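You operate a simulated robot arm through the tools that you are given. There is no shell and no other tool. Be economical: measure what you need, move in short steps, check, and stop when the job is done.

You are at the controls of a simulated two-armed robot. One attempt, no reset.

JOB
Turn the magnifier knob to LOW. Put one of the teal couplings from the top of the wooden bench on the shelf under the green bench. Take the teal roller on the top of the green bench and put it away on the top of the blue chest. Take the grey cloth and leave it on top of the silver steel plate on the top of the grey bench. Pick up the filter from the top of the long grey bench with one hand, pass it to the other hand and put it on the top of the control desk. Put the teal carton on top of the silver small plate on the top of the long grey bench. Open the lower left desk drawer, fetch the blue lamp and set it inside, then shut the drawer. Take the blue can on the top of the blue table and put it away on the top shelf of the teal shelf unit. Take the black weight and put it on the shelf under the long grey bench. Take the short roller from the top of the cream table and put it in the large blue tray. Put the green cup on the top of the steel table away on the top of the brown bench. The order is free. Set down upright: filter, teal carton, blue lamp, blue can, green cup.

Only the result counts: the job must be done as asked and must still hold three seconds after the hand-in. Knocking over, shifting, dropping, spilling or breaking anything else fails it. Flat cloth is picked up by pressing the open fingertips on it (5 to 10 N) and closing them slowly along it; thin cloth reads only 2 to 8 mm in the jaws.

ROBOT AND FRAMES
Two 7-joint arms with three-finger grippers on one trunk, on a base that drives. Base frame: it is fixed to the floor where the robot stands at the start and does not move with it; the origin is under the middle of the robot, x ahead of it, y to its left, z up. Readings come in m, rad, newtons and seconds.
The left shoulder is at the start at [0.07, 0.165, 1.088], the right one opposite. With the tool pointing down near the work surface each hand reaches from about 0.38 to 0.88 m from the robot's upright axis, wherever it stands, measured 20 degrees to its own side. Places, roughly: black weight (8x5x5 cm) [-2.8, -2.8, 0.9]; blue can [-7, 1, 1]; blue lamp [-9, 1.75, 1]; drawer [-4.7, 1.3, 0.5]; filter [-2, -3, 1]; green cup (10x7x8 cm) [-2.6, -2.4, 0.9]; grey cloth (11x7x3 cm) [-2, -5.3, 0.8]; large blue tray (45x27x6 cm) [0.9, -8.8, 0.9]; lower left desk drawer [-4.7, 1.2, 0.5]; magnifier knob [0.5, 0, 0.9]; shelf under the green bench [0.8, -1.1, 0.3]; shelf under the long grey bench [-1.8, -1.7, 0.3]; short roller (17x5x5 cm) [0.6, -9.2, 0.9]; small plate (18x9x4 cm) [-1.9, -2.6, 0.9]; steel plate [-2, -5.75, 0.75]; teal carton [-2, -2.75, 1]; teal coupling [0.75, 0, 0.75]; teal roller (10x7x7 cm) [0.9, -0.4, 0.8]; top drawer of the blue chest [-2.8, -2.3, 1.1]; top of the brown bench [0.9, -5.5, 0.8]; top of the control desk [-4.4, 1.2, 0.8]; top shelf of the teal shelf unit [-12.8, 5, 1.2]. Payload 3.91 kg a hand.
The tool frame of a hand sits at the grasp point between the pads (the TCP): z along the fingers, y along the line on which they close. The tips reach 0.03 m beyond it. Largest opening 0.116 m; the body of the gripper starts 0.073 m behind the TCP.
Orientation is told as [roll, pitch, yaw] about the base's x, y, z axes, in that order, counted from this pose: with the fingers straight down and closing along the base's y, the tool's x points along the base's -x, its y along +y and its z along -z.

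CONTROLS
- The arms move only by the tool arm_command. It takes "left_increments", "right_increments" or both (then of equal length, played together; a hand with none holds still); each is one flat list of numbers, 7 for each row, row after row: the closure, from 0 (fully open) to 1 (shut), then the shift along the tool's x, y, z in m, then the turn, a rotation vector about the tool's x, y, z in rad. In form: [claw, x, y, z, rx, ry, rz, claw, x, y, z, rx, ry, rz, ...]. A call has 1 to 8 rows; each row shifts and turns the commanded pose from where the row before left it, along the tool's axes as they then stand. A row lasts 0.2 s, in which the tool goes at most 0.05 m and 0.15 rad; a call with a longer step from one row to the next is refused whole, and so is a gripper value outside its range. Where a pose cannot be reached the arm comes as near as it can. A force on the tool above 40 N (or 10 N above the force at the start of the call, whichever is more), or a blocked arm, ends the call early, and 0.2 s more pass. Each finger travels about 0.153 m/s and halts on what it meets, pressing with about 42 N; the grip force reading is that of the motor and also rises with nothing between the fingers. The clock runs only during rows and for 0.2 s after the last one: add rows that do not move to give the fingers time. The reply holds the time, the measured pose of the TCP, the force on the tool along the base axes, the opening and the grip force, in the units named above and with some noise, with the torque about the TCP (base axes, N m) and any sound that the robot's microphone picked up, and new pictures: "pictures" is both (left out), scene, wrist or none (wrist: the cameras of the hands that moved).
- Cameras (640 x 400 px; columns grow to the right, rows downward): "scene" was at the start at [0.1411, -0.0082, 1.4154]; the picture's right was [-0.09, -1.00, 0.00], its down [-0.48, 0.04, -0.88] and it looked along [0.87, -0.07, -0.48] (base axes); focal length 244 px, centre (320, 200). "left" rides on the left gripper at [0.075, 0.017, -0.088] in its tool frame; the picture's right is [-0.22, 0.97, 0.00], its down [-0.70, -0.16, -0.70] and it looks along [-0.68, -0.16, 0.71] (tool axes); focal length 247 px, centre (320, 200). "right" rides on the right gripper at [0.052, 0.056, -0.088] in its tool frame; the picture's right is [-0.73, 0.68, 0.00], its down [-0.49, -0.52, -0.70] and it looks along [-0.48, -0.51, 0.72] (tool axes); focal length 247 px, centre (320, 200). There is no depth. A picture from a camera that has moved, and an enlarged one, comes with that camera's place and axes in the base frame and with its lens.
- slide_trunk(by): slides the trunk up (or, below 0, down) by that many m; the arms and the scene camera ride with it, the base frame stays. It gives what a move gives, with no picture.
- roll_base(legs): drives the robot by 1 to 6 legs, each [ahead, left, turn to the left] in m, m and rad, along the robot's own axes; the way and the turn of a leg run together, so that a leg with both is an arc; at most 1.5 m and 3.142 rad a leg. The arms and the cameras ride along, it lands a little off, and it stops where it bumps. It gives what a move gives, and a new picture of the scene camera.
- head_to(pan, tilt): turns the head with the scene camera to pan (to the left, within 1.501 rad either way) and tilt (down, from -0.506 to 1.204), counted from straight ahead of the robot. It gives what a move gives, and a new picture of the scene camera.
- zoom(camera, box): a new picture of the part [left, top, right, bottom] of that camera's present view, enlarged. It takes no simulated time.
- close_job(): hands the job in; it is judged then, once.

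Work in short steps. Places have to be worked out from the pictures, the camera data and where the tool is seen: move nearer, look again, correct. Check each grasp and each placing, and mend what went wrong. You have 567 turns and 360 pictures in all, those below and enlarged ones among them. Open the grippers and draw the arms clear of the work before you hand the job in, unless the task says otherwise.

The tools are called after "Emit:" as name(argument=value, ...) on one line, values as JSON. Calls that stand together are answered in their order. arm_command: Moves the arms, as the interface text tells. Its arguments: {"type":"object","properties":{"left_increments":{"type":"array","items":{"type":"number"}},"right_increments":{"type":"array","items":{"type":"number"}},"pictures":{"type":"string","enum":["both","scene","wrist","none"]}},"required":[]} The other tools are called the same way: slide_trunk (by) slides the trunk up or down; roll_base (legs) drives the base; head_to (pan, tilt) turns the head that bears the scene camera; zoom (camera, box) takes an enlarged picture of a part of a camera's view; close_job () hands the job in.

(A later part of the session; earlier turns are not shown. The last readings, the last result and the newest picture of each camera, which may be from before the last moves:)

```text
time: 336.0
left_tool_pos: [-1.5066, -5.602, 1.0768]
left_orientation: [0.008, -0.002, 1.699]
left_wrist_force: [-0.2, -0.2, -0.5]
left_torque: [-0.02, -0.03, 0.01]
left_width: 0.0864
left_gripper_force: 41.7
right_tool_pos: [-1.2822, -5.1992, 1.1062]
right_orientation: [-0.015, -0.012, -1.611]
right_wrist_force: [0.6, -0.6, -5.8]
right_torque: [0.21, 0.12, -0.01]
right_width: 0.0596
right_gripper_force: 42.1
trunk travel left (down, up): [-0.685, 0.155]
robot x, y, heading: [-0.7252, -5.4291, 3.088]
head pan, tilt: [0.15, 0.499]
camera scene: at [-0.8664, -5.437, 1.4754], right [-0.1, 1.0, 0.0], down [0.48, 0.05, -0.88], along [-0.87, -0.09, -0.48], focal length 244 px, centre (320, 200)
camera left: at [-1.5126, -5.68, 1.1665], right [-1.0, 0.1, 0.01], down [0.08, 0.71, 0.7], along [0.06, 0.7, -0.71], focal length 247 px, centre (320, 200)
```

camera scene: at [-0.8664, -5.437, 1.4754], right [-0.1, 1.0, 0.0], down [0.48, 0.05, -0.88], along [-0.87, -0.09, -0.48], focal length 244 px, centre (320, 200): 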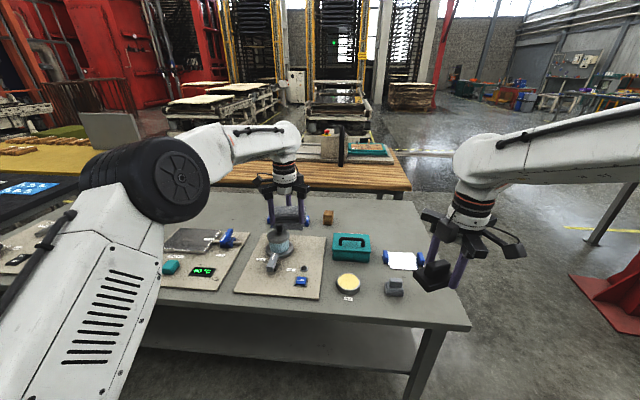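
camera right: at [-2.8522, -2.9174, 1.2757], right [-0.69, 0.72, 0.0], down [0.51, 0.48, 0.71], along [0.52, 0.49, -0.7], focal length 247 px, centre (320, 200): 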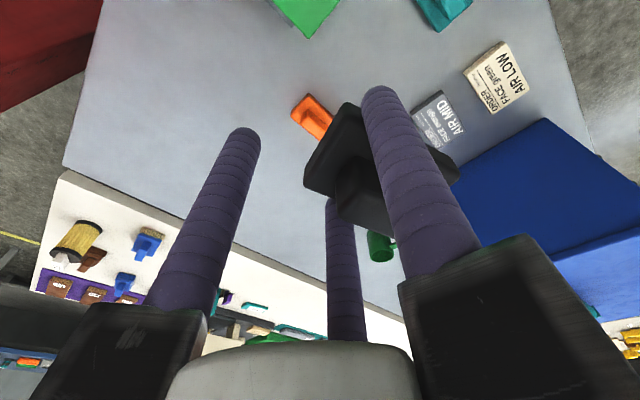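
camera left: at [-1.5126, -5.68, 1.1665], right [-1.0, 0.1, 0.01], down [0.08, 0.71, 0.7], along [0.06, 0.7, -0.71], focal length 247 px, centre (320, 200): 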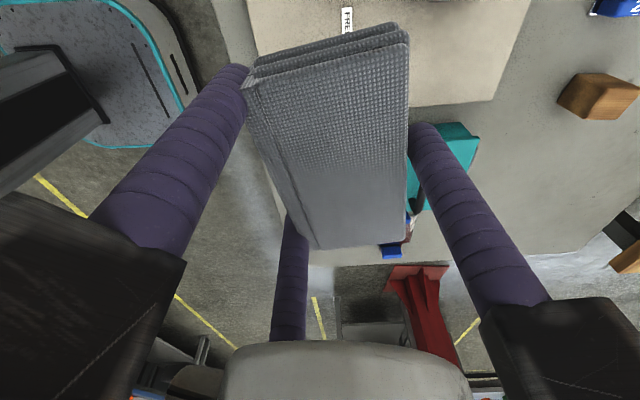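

The view is clear. I drive ahead 0.36 m toward the bench edge.

Emit:
roll_base(legs=[[0.36, 0, 0.03]])

Emit:
head_to(pan=0.2, tilt=0.6)

Emit:
zoom(camera="left", box=[0, 0, 640, 400])

```text
time: 338.3
left_tool_pos: [-1.857, -5.6167, 1.0785]
left_orientation: [0.012, -0.005, 1.732]
left_wrist_force: [0.0, -0.2, -0.9]
left_torque: [-0.01, 0.01, -0.01]
left_width: 0.0863
left_gripper_force: 41.9
right_tool_pos: [-1.6487, -5.2073, 1.1076]
right_orientation: [-0.014, -0.011, -1.577]
right_wrist_force: [0.2, -0.3, -5.4]
right_torque: [0.2, 0.1, 0.0]
right_width: 0.0594
right_gripper_force: 41.9
trunk travel left (down, up): [-0.685, 0.155]
robot x, y, heading: [-1.0817, -5.4192, 3.122]
head pan, tilt: [0.15, 0.499]
camera scene: at [-1.2243, -5.4296, 1.4755], right [-0.13, 0.99, 0.0], down [0.47, 0.06, -0.88], along [-0.87, -0.12, -0.48], focal length 244 px, centre (320, 200)
```

scene: 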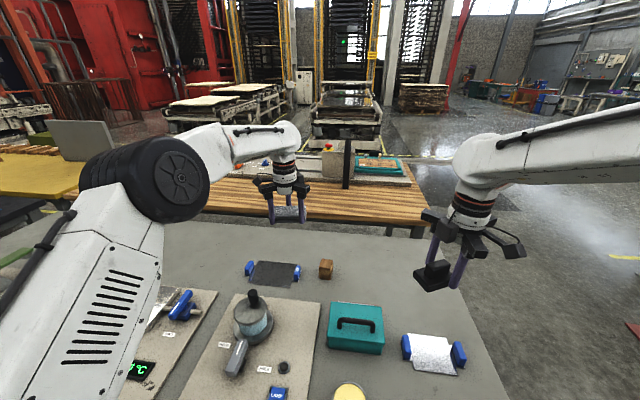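

```text
time: 339.0
left_tool_pos: [-1.8593, -5.6171, 1.0771]
left_orientation: [0.01, -0.002, 1.731]
left_wrist_force: [-0.2, -1.0, -1.3]
left_torque: [-0.01, 0.0, 0.02]
left_width: 0.0866
left_gripper_force: 41.9
right_tool_pos: [-1.6496, -5.2071, 1.1073]
right_orientation: [-0.012, -0.014, -1.578]
right_wrist_force: [0.0, 0.0, -6.8]
right_torque: [0.21, 0.08, -0.02]
right_width: 0.0594
right_gripper_force: 42.1
trunk travel left (down, up): [-0.685, 0.155]
robot x, y, heading: [-1.0825, -5.4192, 3.122]
head pan, tilt: [0.201, 0.6]
camera scene: at [-1.2223, -5.4337, 1.4663], right [-0.18, 0.98, 0.0], down [0.56, 0.1, -0.82], along [-0.81, -0.15, -0.57], focal length 244 px, centre (320, 200)
```

scene: 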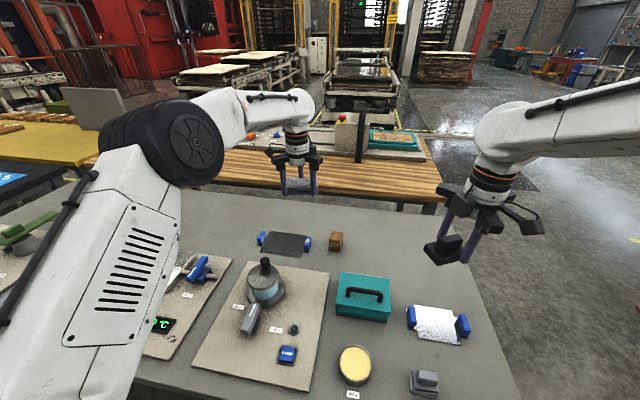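

```text
1.00 times, centred on (320, 200) of left (not enlarged: the box is as wide or as high as the picture)
camera zoom: at [-1.8631, -5.6944, 1.1661], right [-1.0, 0.06, 0.01], down [0.05, 0.71, 0.7], along [0.04, 0.7, -0.71], focal length 247 px, centre (320, 200)
```

zoom: 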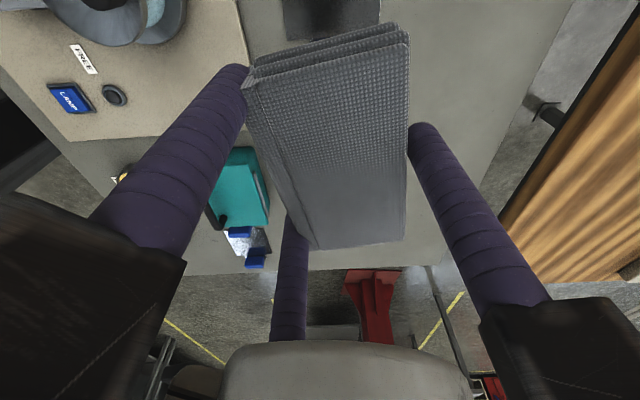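

The plate's flat centre is about (-1.879, -5.70), between handles at y -5.62 and -5.78. I align the cloth with it and lower partway.

Emit:
arm_command(left_increments=[1, 0, 0, 0, 0, 0, 0.08, 1, 0, 0, 0, 0, 0, 0.08, 1, 0.042, 0.0045, 0, 0, 0, 0, 1, 0.041, 0.0045, 0, 0, 0, 0, 1, 0, 0, 0.04, 0, 0, 0, 1, 0, 0, 0.04, 0, 0, 0, 1, 0, 0, 0.04, 0, 0, 0], pictures="both")

Emit:
zoom(camera="scene", box=[220, 130, 360, 270])

```text
time: 340.6
left_tool_pos: [-1.8713, -5.7001, 0.9572]
left_orientation: [0.012, -0.002, 1.572]
left_wrist_force: [-0.6, 0.0, -0.6]
left_torque: [0.03, 0.0, 0.01]
left_width: 0.0865
left_gripper_force: 42.4
right_tool_pos: [-1.6505, -5.2069, 1.1071]
right_orientation: [-0.012, -0.012, -1.577]
right_wrist_force: [-0.6, -0.1, -5.8]
right_torque: [0.2, 0.08, 0.0]
right_width: 0.0593
right_gripper_force: 41.8
trunk travel left (down, up): [-0.685, 0.155]
robot x, y, heading: [-1.0849, -5.4181, 3.126]
head pan, tilt: [0.201, 0.6]
camera scene: at [-1.223, -5.4343, 1.4662], right [-0.18, 0.98, 0.0], down [0.56, 0.1, -0.82], along [-0.81, -0.15, -0.57], focal length 244 px, centre (320, 200)
camera left: at [-1.8867, -5.7774, 1.0463], right [-0.98, 0.22, 0.01], down [0.17, 0.7, 0.7], along [0.15, 0.68, -0.72], focal length 247 px, centre (320, 200)
```

scene: 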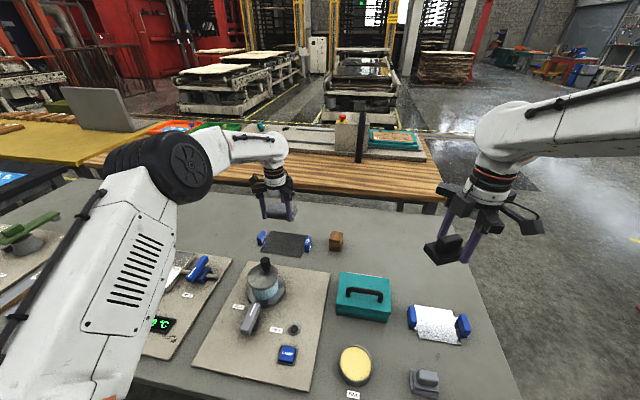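
left: 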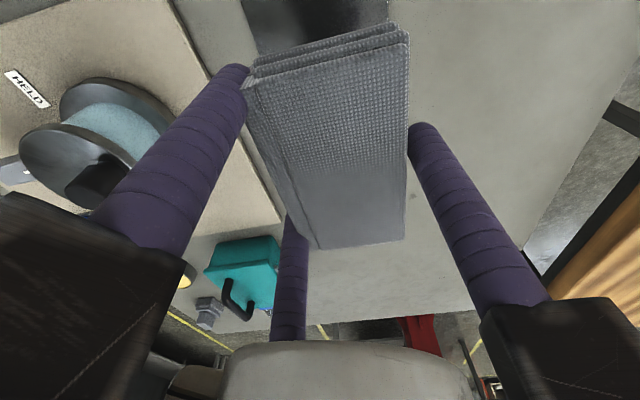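

```text
2.86 times, centred on (290, 200) of scene
camera zoom: at [-1.223, -5.4343, 1.4662], right [-0.18, 0.98, 0.0], down [0.56, 0.1, -0.82], along [-0.81, -0.15, -0.57], focal length 696 px, centre (406, 200)
```

zoom: 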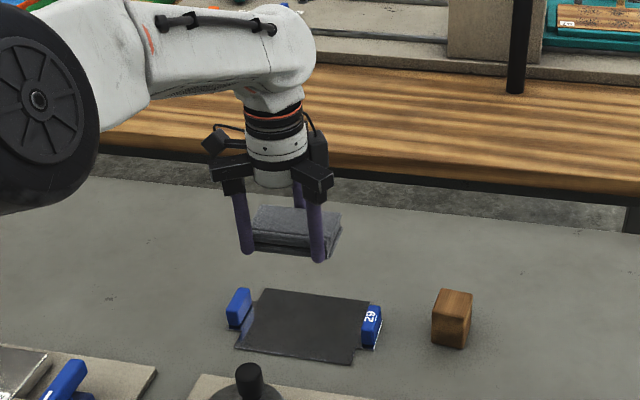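

The cloth will land right on the plate centre. I lower to contact.

Emit:
arm_command(left_increments=[1, 0, 0, 0.04, 0, 0, 0, 1, 0, 0, 0.04, 0, 0, 0, 1, 0, 0, 0.03, 0, 0, 0, 1, 0, 0, 0.01, 0, 0, 0, 1, 0, 0, 0.005, 0, 0, 0, 1, 0, 0, 0.005, 0, 0, 0], pictures="none")

```text
time: 342.0
left_tool_pos: [-1.87, -5.7004, 0.8283]
left_orientation: [0.008, 0.0, 1.572]
left_wrist_force: [-0.3, 0.3, -0.9]
left_torque: [0.03, 0.01, 0.02]
left_width: 0.0865
left_gripper_force: 42.2
right_tool_pos: [-1.6495, -5.2074, 1.1075]
right_orientation: [-0.012, -0.012, -1.578]
right_wrist_force: [-0.1, -0.4, -6.3]
right_torque: [0.19, 0.11, 0.01]
right_width: 0.06
right_gripper_force: 42.4
trunk travel left (down, up): [-0.685, 0.155]
robot x, y, heading: [-1.0814, -5.4183, 3.123]
head pan, tilt: [0.201, 0.6]
```

Emit:
arm_command(left_increments=[1, 0, 0, 0.004, 0, 0, 0, 1, 0, 0, 0.004, 0, 0, 0, 1, 0, 0, 0.003, 0, 0, 0], pictures="none")

```text
time: 342.8
left_tool_pos: [-1.8709, -5.7, 0.8179]
left_orientation: [0.011, 0.0, 1.571]
left_wrist_force: [-1.0, 0.1, -0.1]
left_torque: [0.0, -0.01, 0.0]
left_width: 0.0863
left_gripper_force: 42.2
right_tool_pos: [-1.6481, -5.2069, 1.1079]
right_orientation: [-0.012, -0.012, -1.58]
right_wrist_force: [-0.6, -0.3, -6.8]
right_torque: [0.17, 0.11, -0.01]
right_width: 0.0597
right_gripper_force: 41.9
trunk travel left (down, up): [-0.685, 0.155]
robot x, y, heading: [-1.0813, -5.4176, 3.124]
head pan, tilt: [0.201, 0.6]
```

Near contact. I open to release gently (a 2–3 mm drop at most), rise and check.

Emit:
arm_command(left_increments=[1, 0, 0, 0.002, 0, 0, 0, 0.15, 0, 0, 0, 0, 0, 0, 0.05, 0, 0, 0, 0, 0, 0, 0.05, 0, 0, -0.02, 0, 0, 0, 0.05, 0, 0, -0.045, 0, 0, 0, 0, 0, 0, -0.045, 0, 0, 0, 0, 0, 0, -0.045, 0, 0, 0, 0, 0, 0, -0.045, 0, 0, 0], pictures="both")

Emit:
zoom(camera="scene", box=[220, 130, 360, 270])

```text
time: 344.6
left_tool_pos: [-1.867, -5.6996, 1.0169]
left_orientation: [0.012, -0.002, 1.572]
left_wrist_force: [0.2, 0.4, 0.7]
left_torque: [-0.03, 0.03, 0.03]
left_width: 0.1159
left_gripper_force: 0.0
right_tool_pos: [-1.6485, -5.2059, 1.1082]
right_orientation: [-0.016, -0.011, -1.578]
right_wrist_force: [0.8, 0.4, -5.7]
right_torque: [0.17, 0.07, -0.01]
right_width: 0.0595
right_gripper_force: 41.8
trunk travel left (down, up): [-0.685, 0.155]
robot x, y, heading: [-1.0838, -5.4186, 3.123]
head pan, tilt: [0.201, 0.6]
camera scene: at [-1.2202, -5.4332, 1.4664], right [-0.18, 0.98, 0.0], down [0.56, 0.1, -0.83], along [-0.81, -0.15, -0.56], focal length 244 px, centre (320, 200)
camera left: at [-1.8825, -5.7749, 1.1055], right [-0.97, 0.22, 0.01], down [0.17, 0.7, 0.7], along [0.15, 0.68, -0.72], focal length 247 px, centre (320, 200)
```

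scene: 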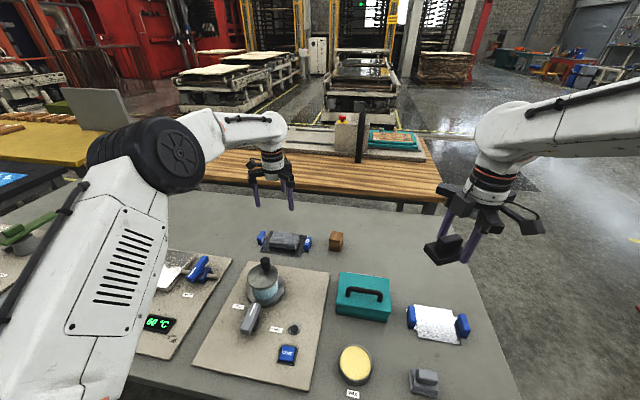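
left: 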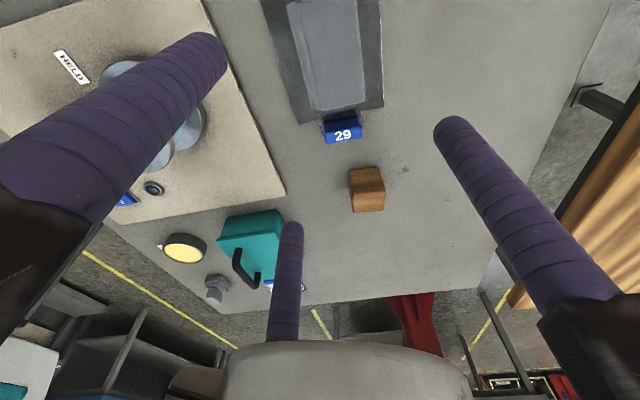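

```text
2.86 times, centred on (290, 200) of scene
camera zoom: at [-1.2202, -5.4332, 1.4664], right [-0.18, 0.98, 0.0], down [0.56, 0.1, -0.83], along [-0.81, -0.15, -0.56], focal length 696 px, centre (406, 200)
```

zoom: 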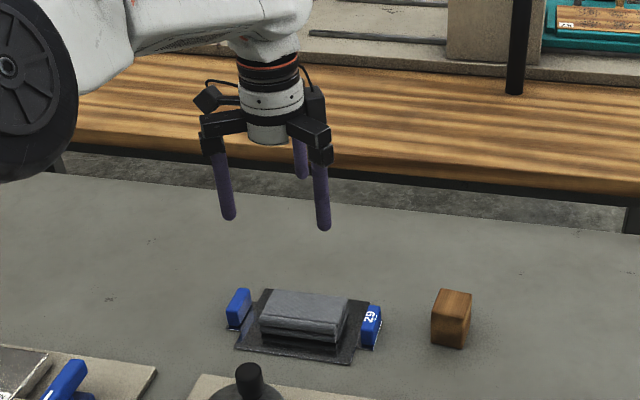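

The cloth lies on the silver plate between its handles. I raise and retract the left hand, back out, and take the weight north to the long bench's shelf.

Emit:
arm_command(left_increments=[0, 0, -0.03, -0.035, 0, 0, 0, 0, 0, -0.03, -0.035, 0, 0, 0, 0, 0, -0.045, -0.01, 0, 0, 0, 0, 0, -0.045, 0, 0, 0, 0, 0, 0, -0.045, 0, 0, 0, 0, 0, 0, -0.045, 0, 0, 0, 0, 0, 0, -0.045, 0, 0, 0, 0, 0, 0, -0.045, 0, 0, 0, 0], pictures="none")

Emit:
roll_base(legs=[[-0.42, 0, 0], [0, -1.45, 0], [0, -1.45, 0], [0, -1.0, 0]])

Emit:
head_to(pan=-0.3, tilt=0.6)

```text
time: 346.4
left_tool_pos: [-1.5372, -5.6957, 1.0983]
left_orientation: [0.015, 0.122, 1.549]
left_wrist_force: [1.0, -0.3, 1.1]
left_torque: [0.0, 0.09, -0.01]
left_width: 0.1159
left_gripper_force: 0.0
right_tool_pos: [-1.648, -5.2057, 1.1069]
right_orientation: [-0.012, -0.014, -1.578]
right_wrist_force: [0.6, 1.3, -6.2]
right_torque: [0.15, 0.07, 0.01]
right_width: 0.0597
right_gripper_force: 41.5
trunk travel left (down, up): [-0.685, 0.155]
robot x, y, heading: [-1.084, -5.4208, 3.126]
head pan, tilt: [0.201, 0.6]
```

```text
time: 367.5
left_tool_pos: [-1.0891, -1.7569, 1.0903]
left_orientation: [0.01, -0.002, 1.582]
left_wrist_force: [0.2, 0.1, -0.6]
left_torque: [-0.02, 0.0, 0.01]
left_width: 0.1159
left_gripper_force: 0.1
right_tool_pos: [-1.207, -1.2661, 1.1092]
right_orientation: [-0.012, -0.012, -1.57]
right_wrist_force: [0.4, 0.0, -7.0]
right_torque: [0.17, 0.13, -0.01]
right_width: 0.0594
right_gripper_force: 42.2
trunk travel left (down, up): [-0.685, 0.155]
robot x, y, heading: [-0.6415, -1.4747, 3.128]
head pan, tilt: [0.201, 0.6]
camera scene: at [-0.7778, -1.4896, 1.4663], right [-0.19, 0.98, 0.0], down [0.56, 0.11, -0.82], along [-0.81, -0.16, -0.57], focal length 244 px, centre (320, 200)
```

scene: 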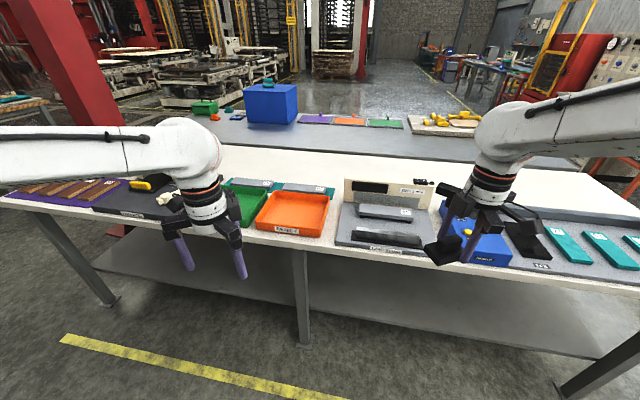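

```text
time: 368.5
left_tool_pos: [-1.0904, -1.7563, 1.092]
left_orientation: [0.011, 0.0, 1.58]
left_wrist_force: [0.7, -1.2, -0.1]
left_torque: [0.02, 0.01, 0.02]
left_width: 0.116
left_gripper_force: 0.2
right_tool_pos: [-1.2066, -1.266, 1.1076]
right_orientation: [-0.013, -0.012, -1.568]
right_wrist_force: [0.4, 0.2, -6.1]
right_torque: [0.18, 0.11, -0.03]
right_width: 0.0594
right_gripper_force: 41.8
trunk travel left (down, up): [-0.685, 0.155]
robot x, y, heading: [-0.6396, -1.4712, 3.132]
head pan, tilt: [-0.3, 0.6]
camera scene: at [-0.7752, -1.446, 1.4663], right [0.3, 0.95, 0.0], down [0.54, -0.17, -0.82], along [-0.79, 0.25, -0.57], focal length 244 px, centre (320, 200)
```

scene: 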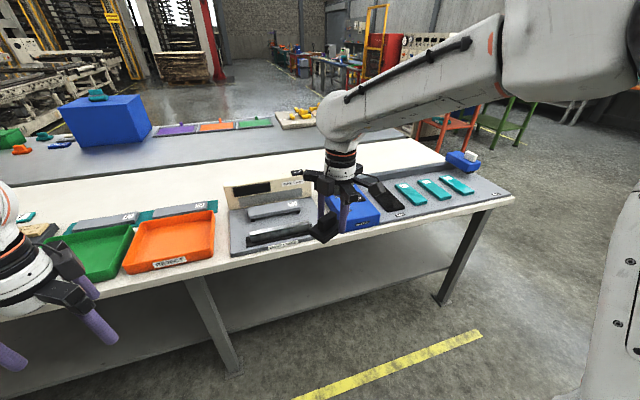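

The bay between the middle leg (y of about -1.73) and the north leg is free. I back off, lower the trunk, then extend the right arm low.

Emit:
roll_base(legs=[[-0.3, 0, 0]])

Emit:
slide_trunk(by=-0.4)

Emit:
slide_trunk(by=-0.22)

Emit:
head_to(pan=0, tilt=0.2)

```text
time: 370.5
left_tool_pos: [-0.7904, -1.7609, 1.0915]
left_orientation: [0.01, -0.004, 1.583]
left_wrist_force: [0.0, -0.3, 0.3]
left_torque: [0.02, 0.03, 0.05]
left_width: 0.116
left_gripper_force: 0.0
right_tool_pos: [-0.9099, -1.2707, 1.1068]
right_orientation: [-0.012, -0.013, -1.563]
right_wrist_force: [-0.3, 0.4, -5.7]
right_torque: [0.14, 0.05, 0.01]
right_width: 0.0597
right_gripper_force: 42.1
trunk travel left (down, up): [-0.685, 0.155]
robot x, y, heading: [-0.3438, -1.4741, 3.136]
head pan, tilt: [-0.3, 0.6]
camera scene: at [-0.4772, -1.4484, 1.4662], right [0.3, 0.95, 0.0], down [0.54, -0.17, -0.82], along [-0.79, 0.25, -0.57], focal length 244 px, centre (320, 200)
```

scene: 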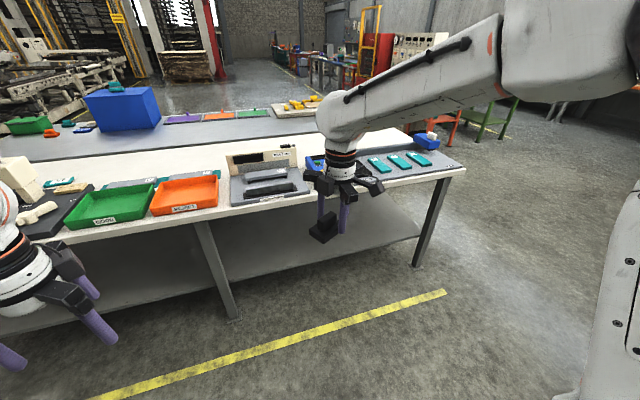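

```text
time: 374.3
left_tool_pos: [-0.7907, -1.7612, 0.6909]
left_orientation: [0.01, -0.001, 1.585]
left_wrist_force: [0.3, 0.1, 0.0]
left_torque: [0.0, 0.02, 0.01]
left_width: 0.1159
left_gripper_force: 0.1
right_tool_pos: [-0.9078, -1.2702, 0.7068]
right_orientation: [-0.013, -0.014, -1.563]
right_wrist_force: [0.2, 0.0, -6.0]
right_torque: [0.19, 0.1, -0.02]
right_width: 0.0599
right_gripper_force: 41.9
trunk travel left (down, up): [-0.285, 0.555]
robot x, y, heading: [-0.3403, -1.4769, 3.135]
head pan, tilt: [-0.3, 0.6]
```

```text
time: 376.7
left_tool_pos: [-0.7906, -1.761, 0.4722]
left_orientation: [0.013, -0.001, 1.584]
left_wrist_force: [-0.2, -0.3, 0.5]
left_torque: [0.01, 0.02, 0.02]
left_width: 0.1159
left_gripper_force: 0.2
right_tool_pos: [-0.908, -1.2711, 0.4864]
right_orientation: [-0.013, -0.012, -1.565]
right_wrist_force: [0.1, 0.9, -5.7]
right_torque: [0.2, 0.1, 0.03]
right_width: 0.0595
right_gripper_force: 41.9
trunk travel left (down, up): [-0.065, 0.775]
robot x, y, heading: [-0.3361, -1.4766, 3.138]
head pan, tilt: [-0.3, 0.6]
```

```text
time: 377.5
left_tool_pos: [-0.7908, -1.7621, 0.473]
left_orientation: [0.009, 0.001, 1.585]
left_wrist_force: [-0.1, 0.3, 0.4]
left_torque: [0.01, -0.01, -0.01]
left_width: 0.116
left_gripper_force: 0.0
right_tool_pos: [-0.9092, -1.2709, 0.4871]
right_orientation: [-0.011, -0.012, -1.564]
right_wrist_force: [0.0, 0.4, -5.9]
right_torque: [0.18, 0.1, 0.03]
right_width: 0.0597
right_gripper_force: 42.1
trunk travel left (down, up): [-0.065, 0.775]
robot x, y, heading: [-0.342, -1.4786, 3.136]
head pan, tilt: [0.0, 0.201]
camera scene: at [-0.485, -1.4745, 0.883], right [0.01, 1.0, 0.0], down [0.2, 0.0, -0.98], along [-0.98, 0.01, -0.2], focal length 244 px, centre (320, 200)
```

scene: 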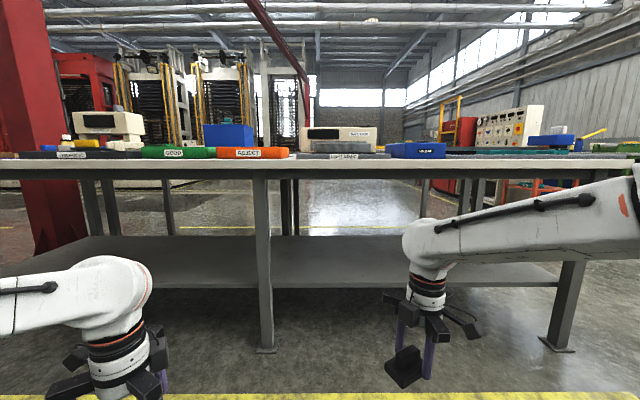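

The shelf is at about z 0.28–0.31. I extend the right arm forward and down.

Emit:
arm_command(right_increments=[1, 0, -0.04, 0.01, 0, 0, 0, 1, 0, -0.04, 0.01, 0, 0, 0, 1, 0, -0.04, 0.01, 0, 0, 0, 1, 0, -0.04, 0.01, 0, 0, 0, 1, 0, -0.04, 0.01, 0, 0, 0, 1, 0, -0.03, 0.01, 0, 0, 0], pictures="scene")

```text
time: 378.9
left_tool_pos: [-0.7899, -1.7615, 0.4709]
left_orientation: [0.011, -0.001, 1.586]
left_wrist_force: [0.2, -0.1, -0.7]
left_torque: [-0.01, -0.03, -0.03]
left_width: 0.1158
left_gripper_force: 0.0
right_tool_pos: [-1.1402, -1.2714, 0.4288]
right_orientation: [-0.011, -0.013, -1.562]
right_wrist_force: [0.6, 1.1, -6.5]
right_torque: [0.13, 0.08, 0.04]
right_width: 0.0594
right_gripper_force: 42.6
trunk travel left (down, up): [-0.065, 0.775]
robot x, y, heading: [-0.3409, -1.4775, 3.14]
head pan, tilt: [0.0, 0.201]
camera scene: at [-0.4855, -1.4745, 0.883], right [0.0, 1.0, 0.0], down [0.2, 0.0, -0.98], along [-0.98, 0.0, -0.2], focal length 244 px, centre (320, 200)
```

scene: 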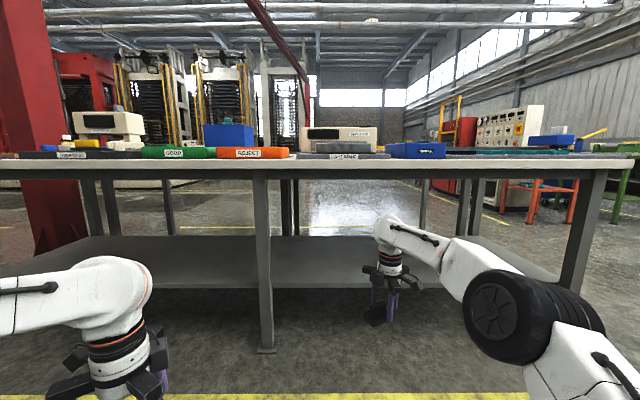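

The arm is flat and low. I drive forward 0.48 m to bring the weight over the shelf.

Emit:
roll_base(legs=[[0.47, 0, 0]])

Emit:
zoom(camera="right", box=[0, 0, 640, 400])

```text
time: 381.8
left_tool_pos: [-1.2727, -1.761, 0.4715]
left_orientation: [0.011, -0.002, 1.59]
left_wrist_force: [0.6, 0.6, -0.1]
left_torque: [0.02, -0.01, 0.03]
left_width: 0.116
left_gripper_force: 0.0
right_tool_pos: [-1.6276, -1.2751, 0.43]
right_orientation: [-0.011, -0.012, -1.562]
right_wrist_force: [-1.2, 1.3, -6.0]
right_torque: [0.2, 0.09, 0.0]
right_width: 0.0594
right_gripper_force: 41.9
trunk travel left (down, up): [-0.065, 0.775]
robot x, y, heading: [-0.828, -1.4746, 3.142]
head pan, tilt: [0.0, 0.201]
camera scene: at [-0.9701, -1.4741, 0.8831], right [0.0, 1.0, 0.0], down [0.2, 0.0, -0.98], along [-0.98, 0.0, -0.2], focal length 244 px, centre (320, 200)
```

scene: 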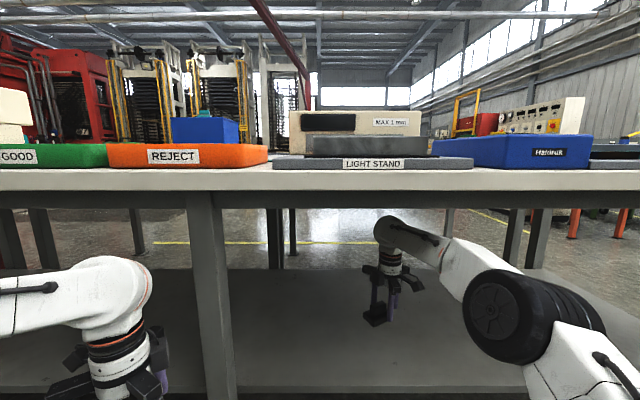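

```text
1.00 times, centred on (320, 200) of right (not enlarged: the box is as wide or as high as the picture)
camera zoom: at [-1.5698, -1.2195, 0.5171], right [0.69, -0.72, 0.0], down [-0.51, -0.48, 0.71], along [-0.52, -0.49, -0.7], focal length 247 px, centre (320, 200)
```

zoom: 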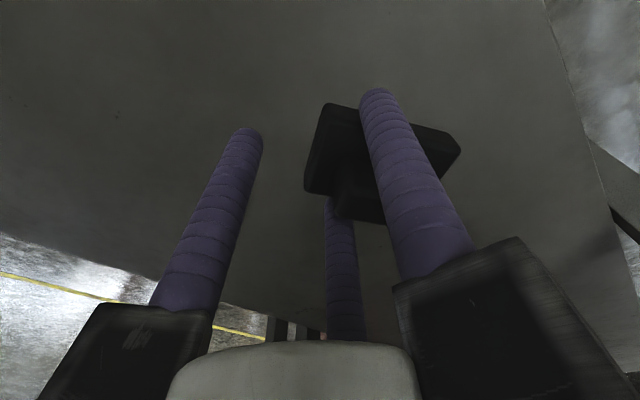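

The weight is over the shelf, about 10 cm behind its front edge. I lower to contact.

Emit:
arm_command(right_increments=[1, 0, 0, 0.03, 0, 0, 0, 1, 0, 0, 0.02, 0, 0, 0, 1, 0, 0, 0.01, 0, 0, 0, 1, 0, 0, 0.01, 0, 0, 0, 1, 0, 0, 0.007, 0, 0, 0, 1, 0, 0, 0.007, 0, 0, 0, 1, 0, 0, 0.007, 0, 0, 0], pictures="none")

```text
time: 383.4
left_tool_pos: [-1.2733, -1.762, 0.4726]
left_orientation: [0.011, -0.002, 1.591]
left_wrist_force: [-0.5, 0.1, -0.6]
left_torque: [-0.02, 0.01, 0.01]
left_width: 0.1161
left_gripper_force: 0.0
right_tool_pos: [-1.6248, -1.2727, 0.338]
right_orientation: [-0.011, -0.013, -1.56]
right_wrist_force: [1.4, 0.0, -4.3]
right_torque: [0.05, -0.05, 0.04]
right_width: 0.0594
right_gripper_force: 42.2
trunk travel left (down, up): [-0.065, 0.775]
robot x, y, heading: [-0.8294, -1.4738, 3.145]
head pan, tilt: [0.0, 0.201]
```

Emit:
arm_command(right_increments=[1, 0, 0, 0.006, 0, 0, 0, 1, 0, 0, 0.006, 0, 0, 0, 1, 0, 0, 0.006, 0, 0, 0, 1, 0, 0, 0.006, 0, 0, 0, 1, 0, 0, 0.006, 0, 0, 0], pictures="wrist")

```text
time: 384.1
left_tool_pos: [-1.2711, -1.7631, 0.4729]
left_orientation: [0.015, -0.001, 1.589]
left_wrist_force: [-0.4, -0.3, 0.0]
left_torque: [0.0, -0.01, 0.01]
left_width: 0.1161
left_gripper_force: 0.1
right_tool_pos: [-1.6276, -1.2739, 0.3369]
right_orientation: [-0.029, -0.015, -1.562]
right_wrist_force: [3.5, -0.7, 19.3]
right_torque: [-0.14, -0.86, 0.09]
right_width: 0.0598
right_gripper_force: 42.0
trunk travel left (down, up): [-0.065, 0.775]
robot x, y, heading: [-0.8278, -1.4746, 3.139]
head pan, tilt: [0.0, 0.201]
stopped in row 3 (right hand): the force on the tool passed its limit at 43 N (the readings are from after the stop); the commanded pose is now the measured one
camera right: at [-1.5704, -1.22, 0.4229], right [0.69, -0.73, -0.01], down [-0.5, -0.48, 0.72], along [-0.53, -0.49, -0.69], focal length 247 px, centre (320, 200)
```

right: 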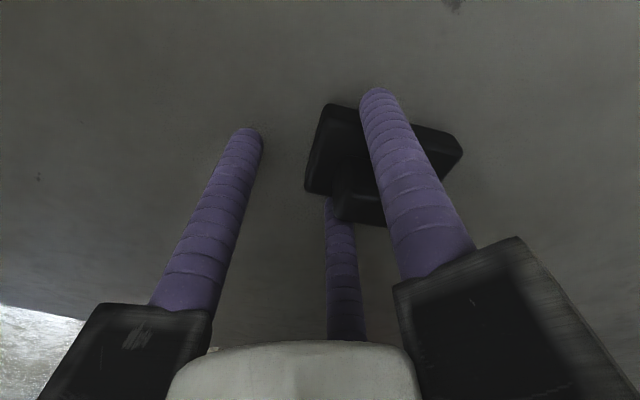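

On the shelf. I release and rise a few centimetres.

Emit:
arm_command(right_increments=[1, 0, 0, -0.003, 0, 0, 0, 0.3, 0, 0, 0, 0, 0, 0, 0, 0, 0, 0, 0, 0, 0, 0, 0, 0, -0.02, 0, 0, 0, 0, 0, 0, -0.03, 0, 0, 0, 0, 0, 0, -0.03, 0, 0, 0], pictures="wrist")

```text
time: 385.5
left_tool_pos: [-1.273, -1.7624, 0.4708]
left_orientation: [0.012, -0.004, 1.59]
left_wrist_force: [-0.1, -0.5, 0.6]
left_torque: [0.02, 0.03, 0.04]
left_width: 0.1162
left_gripper_force: 0.0
right_tool_pos: [-1.6259, -1.2745, 0.412]
right_orientation: [-0.019, -0.014, -1.56]
right_wrist_force: [-0.4, 0.1, 0.9]
right_torque: [0.0, 0.01, -0.01]
right_width: 0.1162
right_gripper_force: 0.1
trunk travel left (down, up): [-0.065, 0.775]
robot x, y, heading: [-0.8193, -1.4738, 3.143]
head pan, tilt: [0.0, 0.201]
camera right: at [-1.5687, -1.2202, 0.5005], right [0.69, -0.73, 0.0], down [-0.5, -0.48, 0.72], along [-0.52, -0.49, -0.7], focal length 247 px, centre (320, 200)
```

right: 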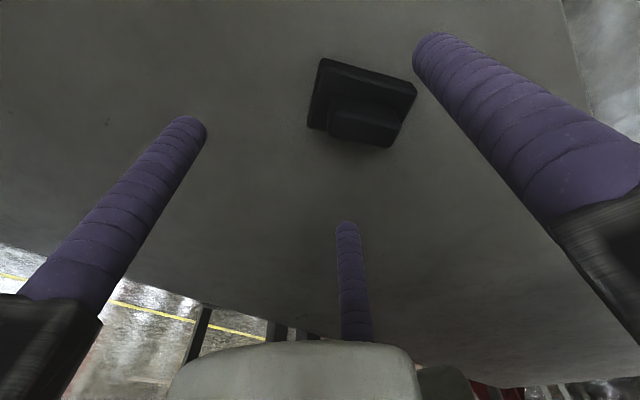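

The weight rests on the shelf. I back out, raise the trunk and fold the right arm.

Emit:
roll_base(legs=[[-0.48, 0, 0]])

Emit:
slide_trunk(by=0.4)

Emit:
slide_trunk(by=0.25)

Emit:
arm_command(right_increments=[0, 0, 0.045, 0, 0, 0, 0, 0, 0, 0.045, 0, 0, 0, 0, 0, 0, 0.045, 0, 0, 0, 0, 0, 0, 0.045, -0.01, 0, 0, 0, 0, 0, 0.045, -0.01, 0, 0, 0, 0, 0, 0.045, -0.02, 0, 0, 0, 0, 0.02, 0.03, -0.02, 0, 0, 0, 0, 0.02, 0.03, -0.02, 0, 0, 0], pictures="none")

```text
time: 388.3
left_tool_pos: [-0.7992, -1.7638, 0.472]
left_orientation: [0.012, -0.004, 1.597]
left_wrist_force: [1.0, 1.1, -0.6]
left_torque: [0.01, 0.02, -0.04]
left_width: 0.1161
left_gripper_force: 0.0
right_tool_pos: [-1.1548, -1.2786, 0.4126]
right_orientation: [-0.02, -0.015, -1.554]
right_wrist_force: [-0.7, 0.3, -0.2]
right_torque: [0.03, 0.0, -0.01]
right_width: 0.116
right_gripper_force: 0.0
trunk travel left (down, up): [-0.065, 0.775]
robot x, y, heading: [-0.3548, -1.4733, -3.136]
head pan, tilt: [0.0, 0.201]
camera scene: at [-0.4978, -1.4738, 0.8832], right [-0.01, 1.0, 0.0], down [0.2, 0.0, -0.98], along [-0.98, -0.01, -0.2], focal length 244 px, centre (320, 200)
```

scene: 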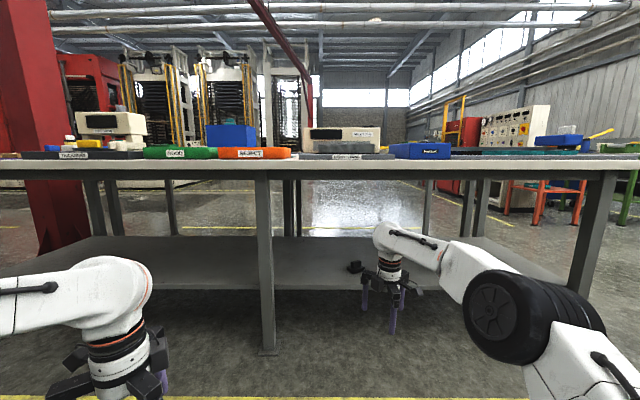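

```text
time: 392.2
left_tool_pos: [-0.8003, -1.763, 0.8714]
left_orientation: [0.011, -0.001, 1.597]
left_wrist_force: [-0.6, -0.5, -1.0]
left_torque: [-0.06, -0.01, 0.0]
left_width: 0.116
left_gripper_force: 0.0
right_tool_pos: [-1.1559, -1.2793, 0.8128]
right_orientation: [-0.02, -0.014, -1.554]
right_wrist_force: [-0.5, 0.0, 0.4]
right_torque: [0.0, 0.01, 0.0]
right_width: 0.1158
right_gripper_force: 0.0
trunk travel left (down, up): [-0.465, 0.375]
robot x, y, heading: [-0.3551, -1.4677, -3.13]
head pan, tilt: [0.0, 0.201]
```

```text
time: 394.8
left_tool_pos: [-0.7992, -1.7639, 1.1218]
left_orientation: [0.01, -0.002, 1.596]
left_wrist_force: [-0.1, -0.4, 0.4]
left_torque: [0.0, 0.02, 0.02]
left_width: 0.1159
left_gripper_force: 0.0
right_tool_pos: [-1.1569, -1.2777, 1.0643]
right_orientation: [-0.021, -0.013, -1.552]
right_wrist_force: [0.0, -0.2, -0.3]
right_torque: [0.02, 0.04, 0.01]
right_width: 0.1161
right_gripper_force: 0.0
trunk travel left (down, up): [-0.715, 0.125]
robot x, y, heading: [-0.3543, -1.4694, -3.134]
head pan, tilt: [0.0, 0.201]
```

```text
time: 396.6
left_tool_pos: [-0.8008, -1.7631, 1.1221]
left_orientation: [0.013, -0.001, 1.598]
left_wrist_force: [-0.3, -0.7, -1.2]
left_torque: [0.12, -0.03, -0.04]
left_width: 0.116
left_gripper_force: 0.1
right_tool_pos: [-0.8264, -1.232, 1.1364]
right_orientation: [-0.021, -0.004, -1.554]
right_wrist_force: [1.1, 0.4, 0.6]
right_torque: [-0.22, 0.01, 0.0]
right_width: 0.1158
right_gripper_force: 0.1
trunk travel left (down, up): [-0.715, 0.125]
robot x, y, heading: [-0.3519, -1.471, -3.136]
head pan, tilt: [0.0, 0.201]
```

Both arms are folded. Now the long run south to the cream table.

Emit:
roll_base(legs=[[0, 0, 1.565], [1.5, 0, 0], [1.5, 0, 0], [1.5, 0, 0], [1.4, 0, 0]])

Emit:
head_to(pan=0.6, tilt=0.4)

```text
time: 428.6
left_tool_pos: [-0.0249, -7.8386, 1.1208]
left_orientation: [0.012, -0.001, -3.124]
left_wrist_force: [0.3, -0.4, 0.6]
left_torque: [-0.01, -0.01, 0.01]
left_width: 0.1162
left_gripper_force: 0.0
right_tool_pos: [-0.5571, -7.8619, 1.1362]
right_orientation: [-0.02, -0.014, 0.009]
right_wrist_force: [-0.7, 0.4, 0.4]
right_torque: [0.0, 0.01, -0.01]
right_width: 0.1161
right_gripper_force: 0.0
trunk travel left (down, up): [-0.715, 0.125]
robot x, y, heading: [-0.3131, -7.3932, -1.577]
head pan, tilt: [0.0, 0.201]
camera scene: at [-0.313, -7.5355, 1.5332], right [-1.0, 0.0, 0.0], down [0.0, 0.2, -0.98], along [0.0, -0.98, -0.2], focal length 244 px, centre (320, 200)
```

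scene: 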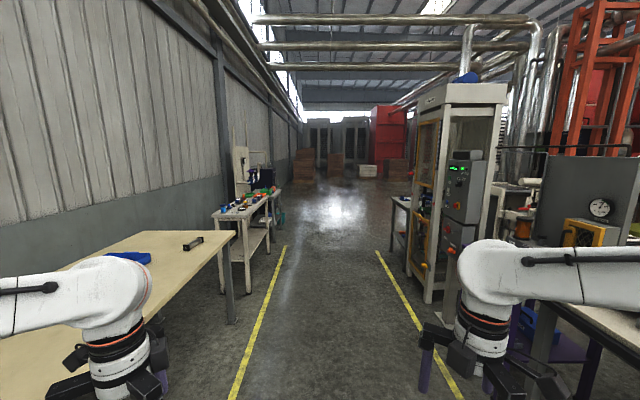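

```text
time: 429.6
left_tool_pos: [-0.0258, -7.839, 1.1217]
left_orientation: [0.013, -0.003, -3.124]
left_wrist_force: [0.5, -0.2, 0.0]
left_torque: [0.04, -0.02, 0.01]
left_width: 0.1161
left_gripper_force: 0.2
right_tool_pos: [-0.5572, -7.8613, 1.1349]
right_orientation: [-0.022, -0.014, 0.009]
right_wrist_force: [-0.4, -0.3, -0.4]
right_torque: [0.02, 0.01, 0.0]
right_width: 0.1163
right_gripper_force: 0.0
trunk travel left (down, up): [-0.715, 0.125]
robot x, y, heading: [-0.3086, -7.3904, -1.574]
head pan, tilt: [0.6, 0.4]
camera scene: at [-0.2607, -7.5189, 1.5147], right [-0.83, -0.56, 0.0], down [-0.22, 0.32, -0.92], along [0.52, -0.76, -0.39], focal length 244 px, centre (320, 200)
```

scene: 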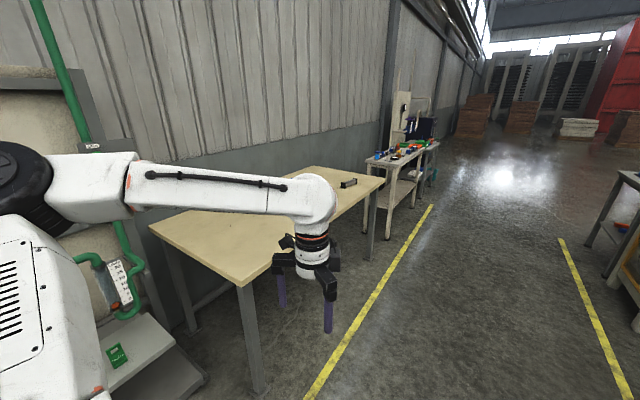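

The cream table lies on the left. I drive alongside it and turn to face it.

Emit:
roll_base(legs=[[1.5, 0, 0], [0, 0, 1.574]])

Emit:
head_to(pan=0, tilt=0.6)

```text
time: 440.8
left_tool_pos: [0.1589, -8.5861, 1.1213]
left_orientation: [0.013, -0.002, -1.521]
left_wrist_force: [0.1, -0.2, 0.0]
left_torque: [0.01, 0.0, 0.02]
left_width: 0.1161
left_gripper_force: 0.1
right_tool_pos: [0.1989, -9.1162, 1.138]
right_orientation: [-0.021, -0.012, 1.613]
right_wrist_force: [0.1, -0.1, -0.6]
right_torque: [-0.03, -0.04, 0.0]
right_width: 0.116
right_gripper_force: 0.0
trunk travel left (down, up): [-0.715, 0.125]
robot x, y, heading: [-0.2795, -8.8859, 0.031]
head pan, tilt: [0.6, 0.4]
camera scene: at [-0.1541, -8.8307, 1.5147], right [0.59, -0.81, 0.0], down [-0.31, -0.23, -0.92], along [0.74, 0.54, -0.39], focal length 244 px, centre (320, 200)
```

scene: 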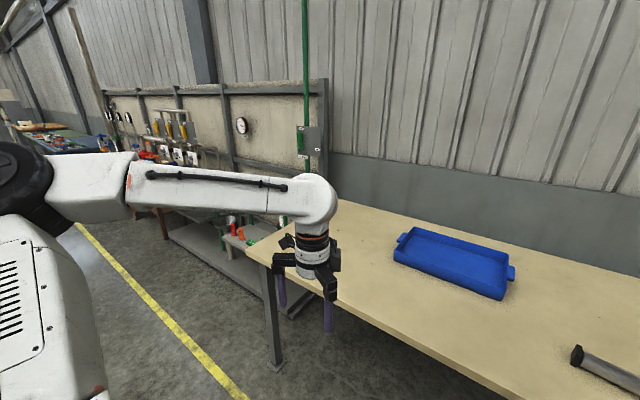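

```text
time: 441.8
left_tool_pos: [0.1589, -8.585, 1.1214]
left_orientation: [0.012, -0.003, -1.522]
left_wrist_force: [-0.7, 0.1, -0.5]
left_torque: [0.05, 0.0, -0.02]
left_width: 0.1159
left_gripper_force: 0.0
right_tool_pos: [0.1991, -9.1149, 1.1356]
right_orientation: [-0.02, -0.014, 1.612]
right_wrist_force: [0.2, -0.6, 0.5]
right_torque: [0.01, 0.02, 0.04]
right_width: 0.1156
right_gripper_force: 0.0
trunk travel left (down, up): [-0.715, 0.125]
robot x, y, heading: [-0.2803, -8.8831, 0.028]
head pan, tilt: [0.0, 0.6]
camera scene: at [-0.1406, -8.8825, 1.4965], right [0.03, -1.0, 0.0], down [-0.56, -0.02, -0.83], along [0.82, 0.03, -0.56], focal length 244 px, centre (320, 200)
```

scene: 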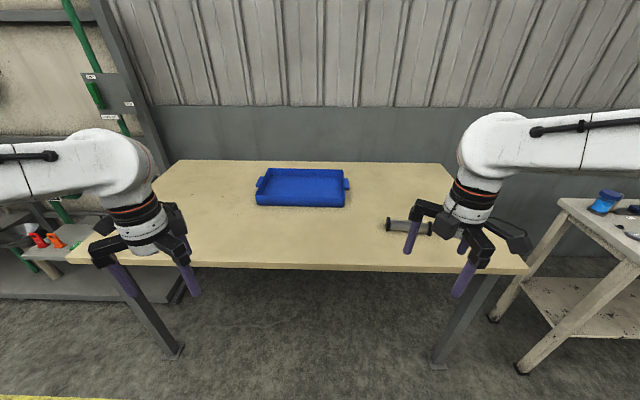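

The tray is at about (0.92, -8.76) and the short roller at about (0.603, -9.21), lying along y. I move in 0.2 m and bring the right hand above the roller.

Emit:
roll_base(legs=[[0.2, 0, -0.028]])

Emit:
zoom(camera="scene", box=[340, 200, 500, 320])

Emit:
zoom(camera="right", box=[0, 0, 640, 400])

```text
time: 443.4
left_tool_pos: [0.3659, -8.5931, 1.121]
left_orientation: [0.013, -0.002, -1.548]
left_wrist_force: [-0.4, -0.3, 0.4]
left_torque: [-0.01, 0.0, -0.01]
left_width: 0.116
left_gripper_force: 0.1
right_tool_pos: [0.3919, -9.1228, 1.1357]
right_orientation: [-0.022, -0.013, 1.585]
right_wrist_force: [0.0, 0.4, 0.6]
right_torque: [-0.03, -0.03, 0.0]
right_width: 0.116
right_gripper_force: 0.0
trunk travel left (down, up): [-0.715, 0.125]
robot x, y, heading: [-0.0768, -8.8811, 0.0]
head pan, tilt: [0.0, 0.6]
camera scene: at [0.0582, -8.8829, 1.4966], right [0.0, -1.0, 0.0], down [-0.56, 0.0, -0.83], along [0.83, 0.0, -0.56], focal length 244 px, centre (320, 200)
```

scene: 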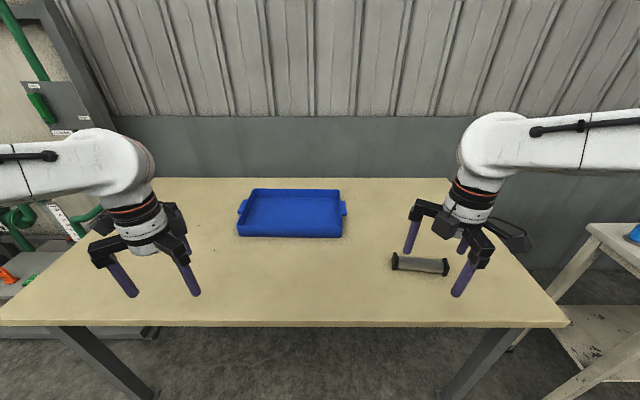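

```text
3.33 times, centred on (420, 260) of scene
camera zoom: at [0.0582, -8.8829, 1.4966], right [0.0, -1.0, 0.0], down [-0.56, 0.0, -0.83], along [0.83, 0.0, -0.56], focal length 812 px, centre (-13, 0)
```

zoom: 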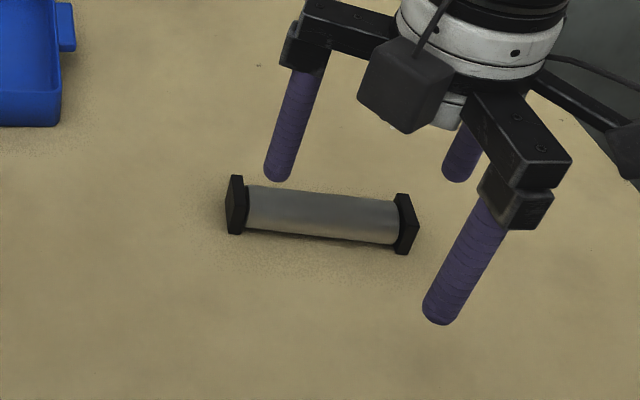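

```text
1.00 times, centred on (320, 200) of right (not enlarged: the box is as wide or as high as the picture)
camera zoom: at [0.3336, -9.1782, 1.2229], right [-0.69, 0.72, -0.01], down [0.5, 0.48, 0.72], along [0.52, 0.49, -0.7], focal length 247 px, centre (320, 200)
```

zoom: 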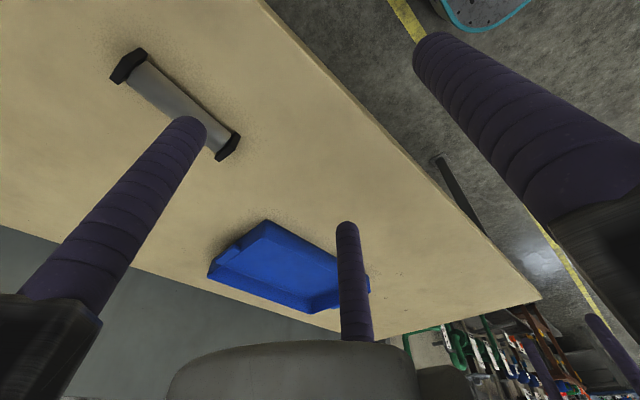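

Two views agree on the roller: centre (0.594, -9.207), axis 8° off y, cylinder centre z about 0.875. I align the right hand above it.

Emit:
arm_command(right_increments=[0, 0, 0, 0, 0, 0, 0.145, 0, 0.0092, -0.0363, 0.025, 0, 0, 0, 0, 0.0092, -0.0363, 0.025, 0, 0, 0, 0, 0.0092, -0.0363, 0.025, 0, 0, 0, 0, 0.0092, -0.0363, 0.025, 0, 0, 0, 0, 0.0092, -0.0363, 0.025, 0, 0, 0, 0, 0.0092, -0.0363, 0.025, 0, 0, 0], pictures="wrist")

```text
time: 445.0
left_tool_pos: [0.3692, -8.5937, 1.1207]
left_orientation: [0.012, -0.001, -1.547]
left_wrist_force: [0.8, 0.0, 0.5]
left_torque: [0.03, 0.06, 0.0]
left_width: 0.116
left_gripper_force: 0.0
right_tool_pos: [0.6062, -9.2028, 0.9878]
right_orientation: [-0.017, -0.016, 1.441]
right_wrist_force: [0.6, 0.5, -0.8]
right_torque: [-0.01, 0.05, 0.01]
right_width: 0.116
right_gripper_force: 0.0
trunk travel left (down, up): [-0.715, 0.125]
robot x, y, heading: [-0.0771, -8.8836, 0.006]
head pan, tilt: [0.0, 0.6]
camera right: at [0.5429, -9.2483, 1.0749], right [-0.58, 0.81, 0.0], down [0.57, 0.4, 0.72], along [0.58, 0.42, -0.7], focal length 247 px, centre (320, 200)
```

right: 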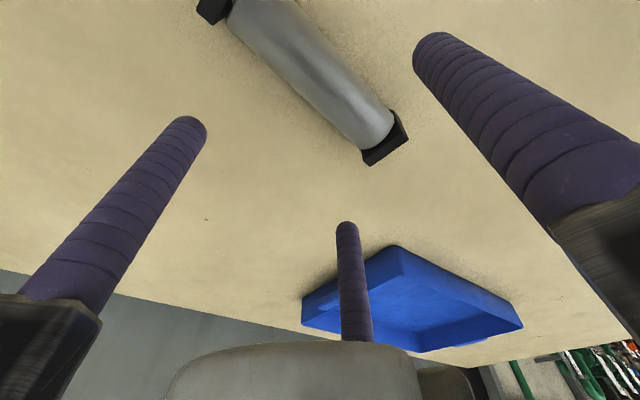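

Centred. I descend with a small y trim.

Emit:
arm_command(right_increments=[0, 0.01, 0, 0.03, 0, 0, 0, 0, 0, 0.002, 0.03, 0, 0, 0, 0, 0, 0, 0.025, 0, 0, 0, 0, 0, 0, 0.008, 0, 0, 0, 0, 0, 0, 0.006, 0, 0, 0], pictures="wrist")

```text
time: 446.2
left_tool_pos: [0.3659, -8.5924, 1.1224]
left_orientation: [0.012, 0.0, -1.549]
left_wrist_force: [-0.9, -0.3, -0.1]
left_torque: [0.01, 0.01, -0.02]
left_width: 0.1159
left_gripper_force: 0.0
right_tool_pos: [0.6033, -9.2113, 0.8909]
right_orientation: [-0.018, -0.015, 1.442]
right_wrist_force: [0.5, -0.4, -0.1]
right_torque: [0.0, 0.02, -0.01]
right_width: 0.1158
right_gripper_force: 0.1
trunk travel left (down, up): [-0.715, 0.125]
robot x, y, heading: [-0.0772, -8.8855, 0.01]
head pan, tilt: [0.0, 0.6]
camera right: at [0.5385, -9.2577, 0.977], right [-0.58, 0.81, 0.0], down [0.57, 0.41, 0.72], along [0.58, 0.42, -0.7], focal length 247 px, centre (320, 200)
```

right: 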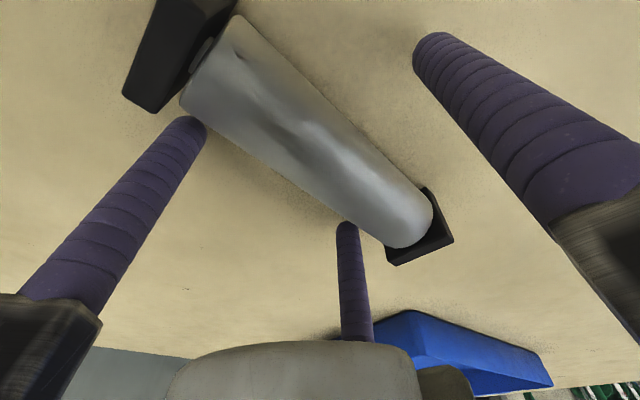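

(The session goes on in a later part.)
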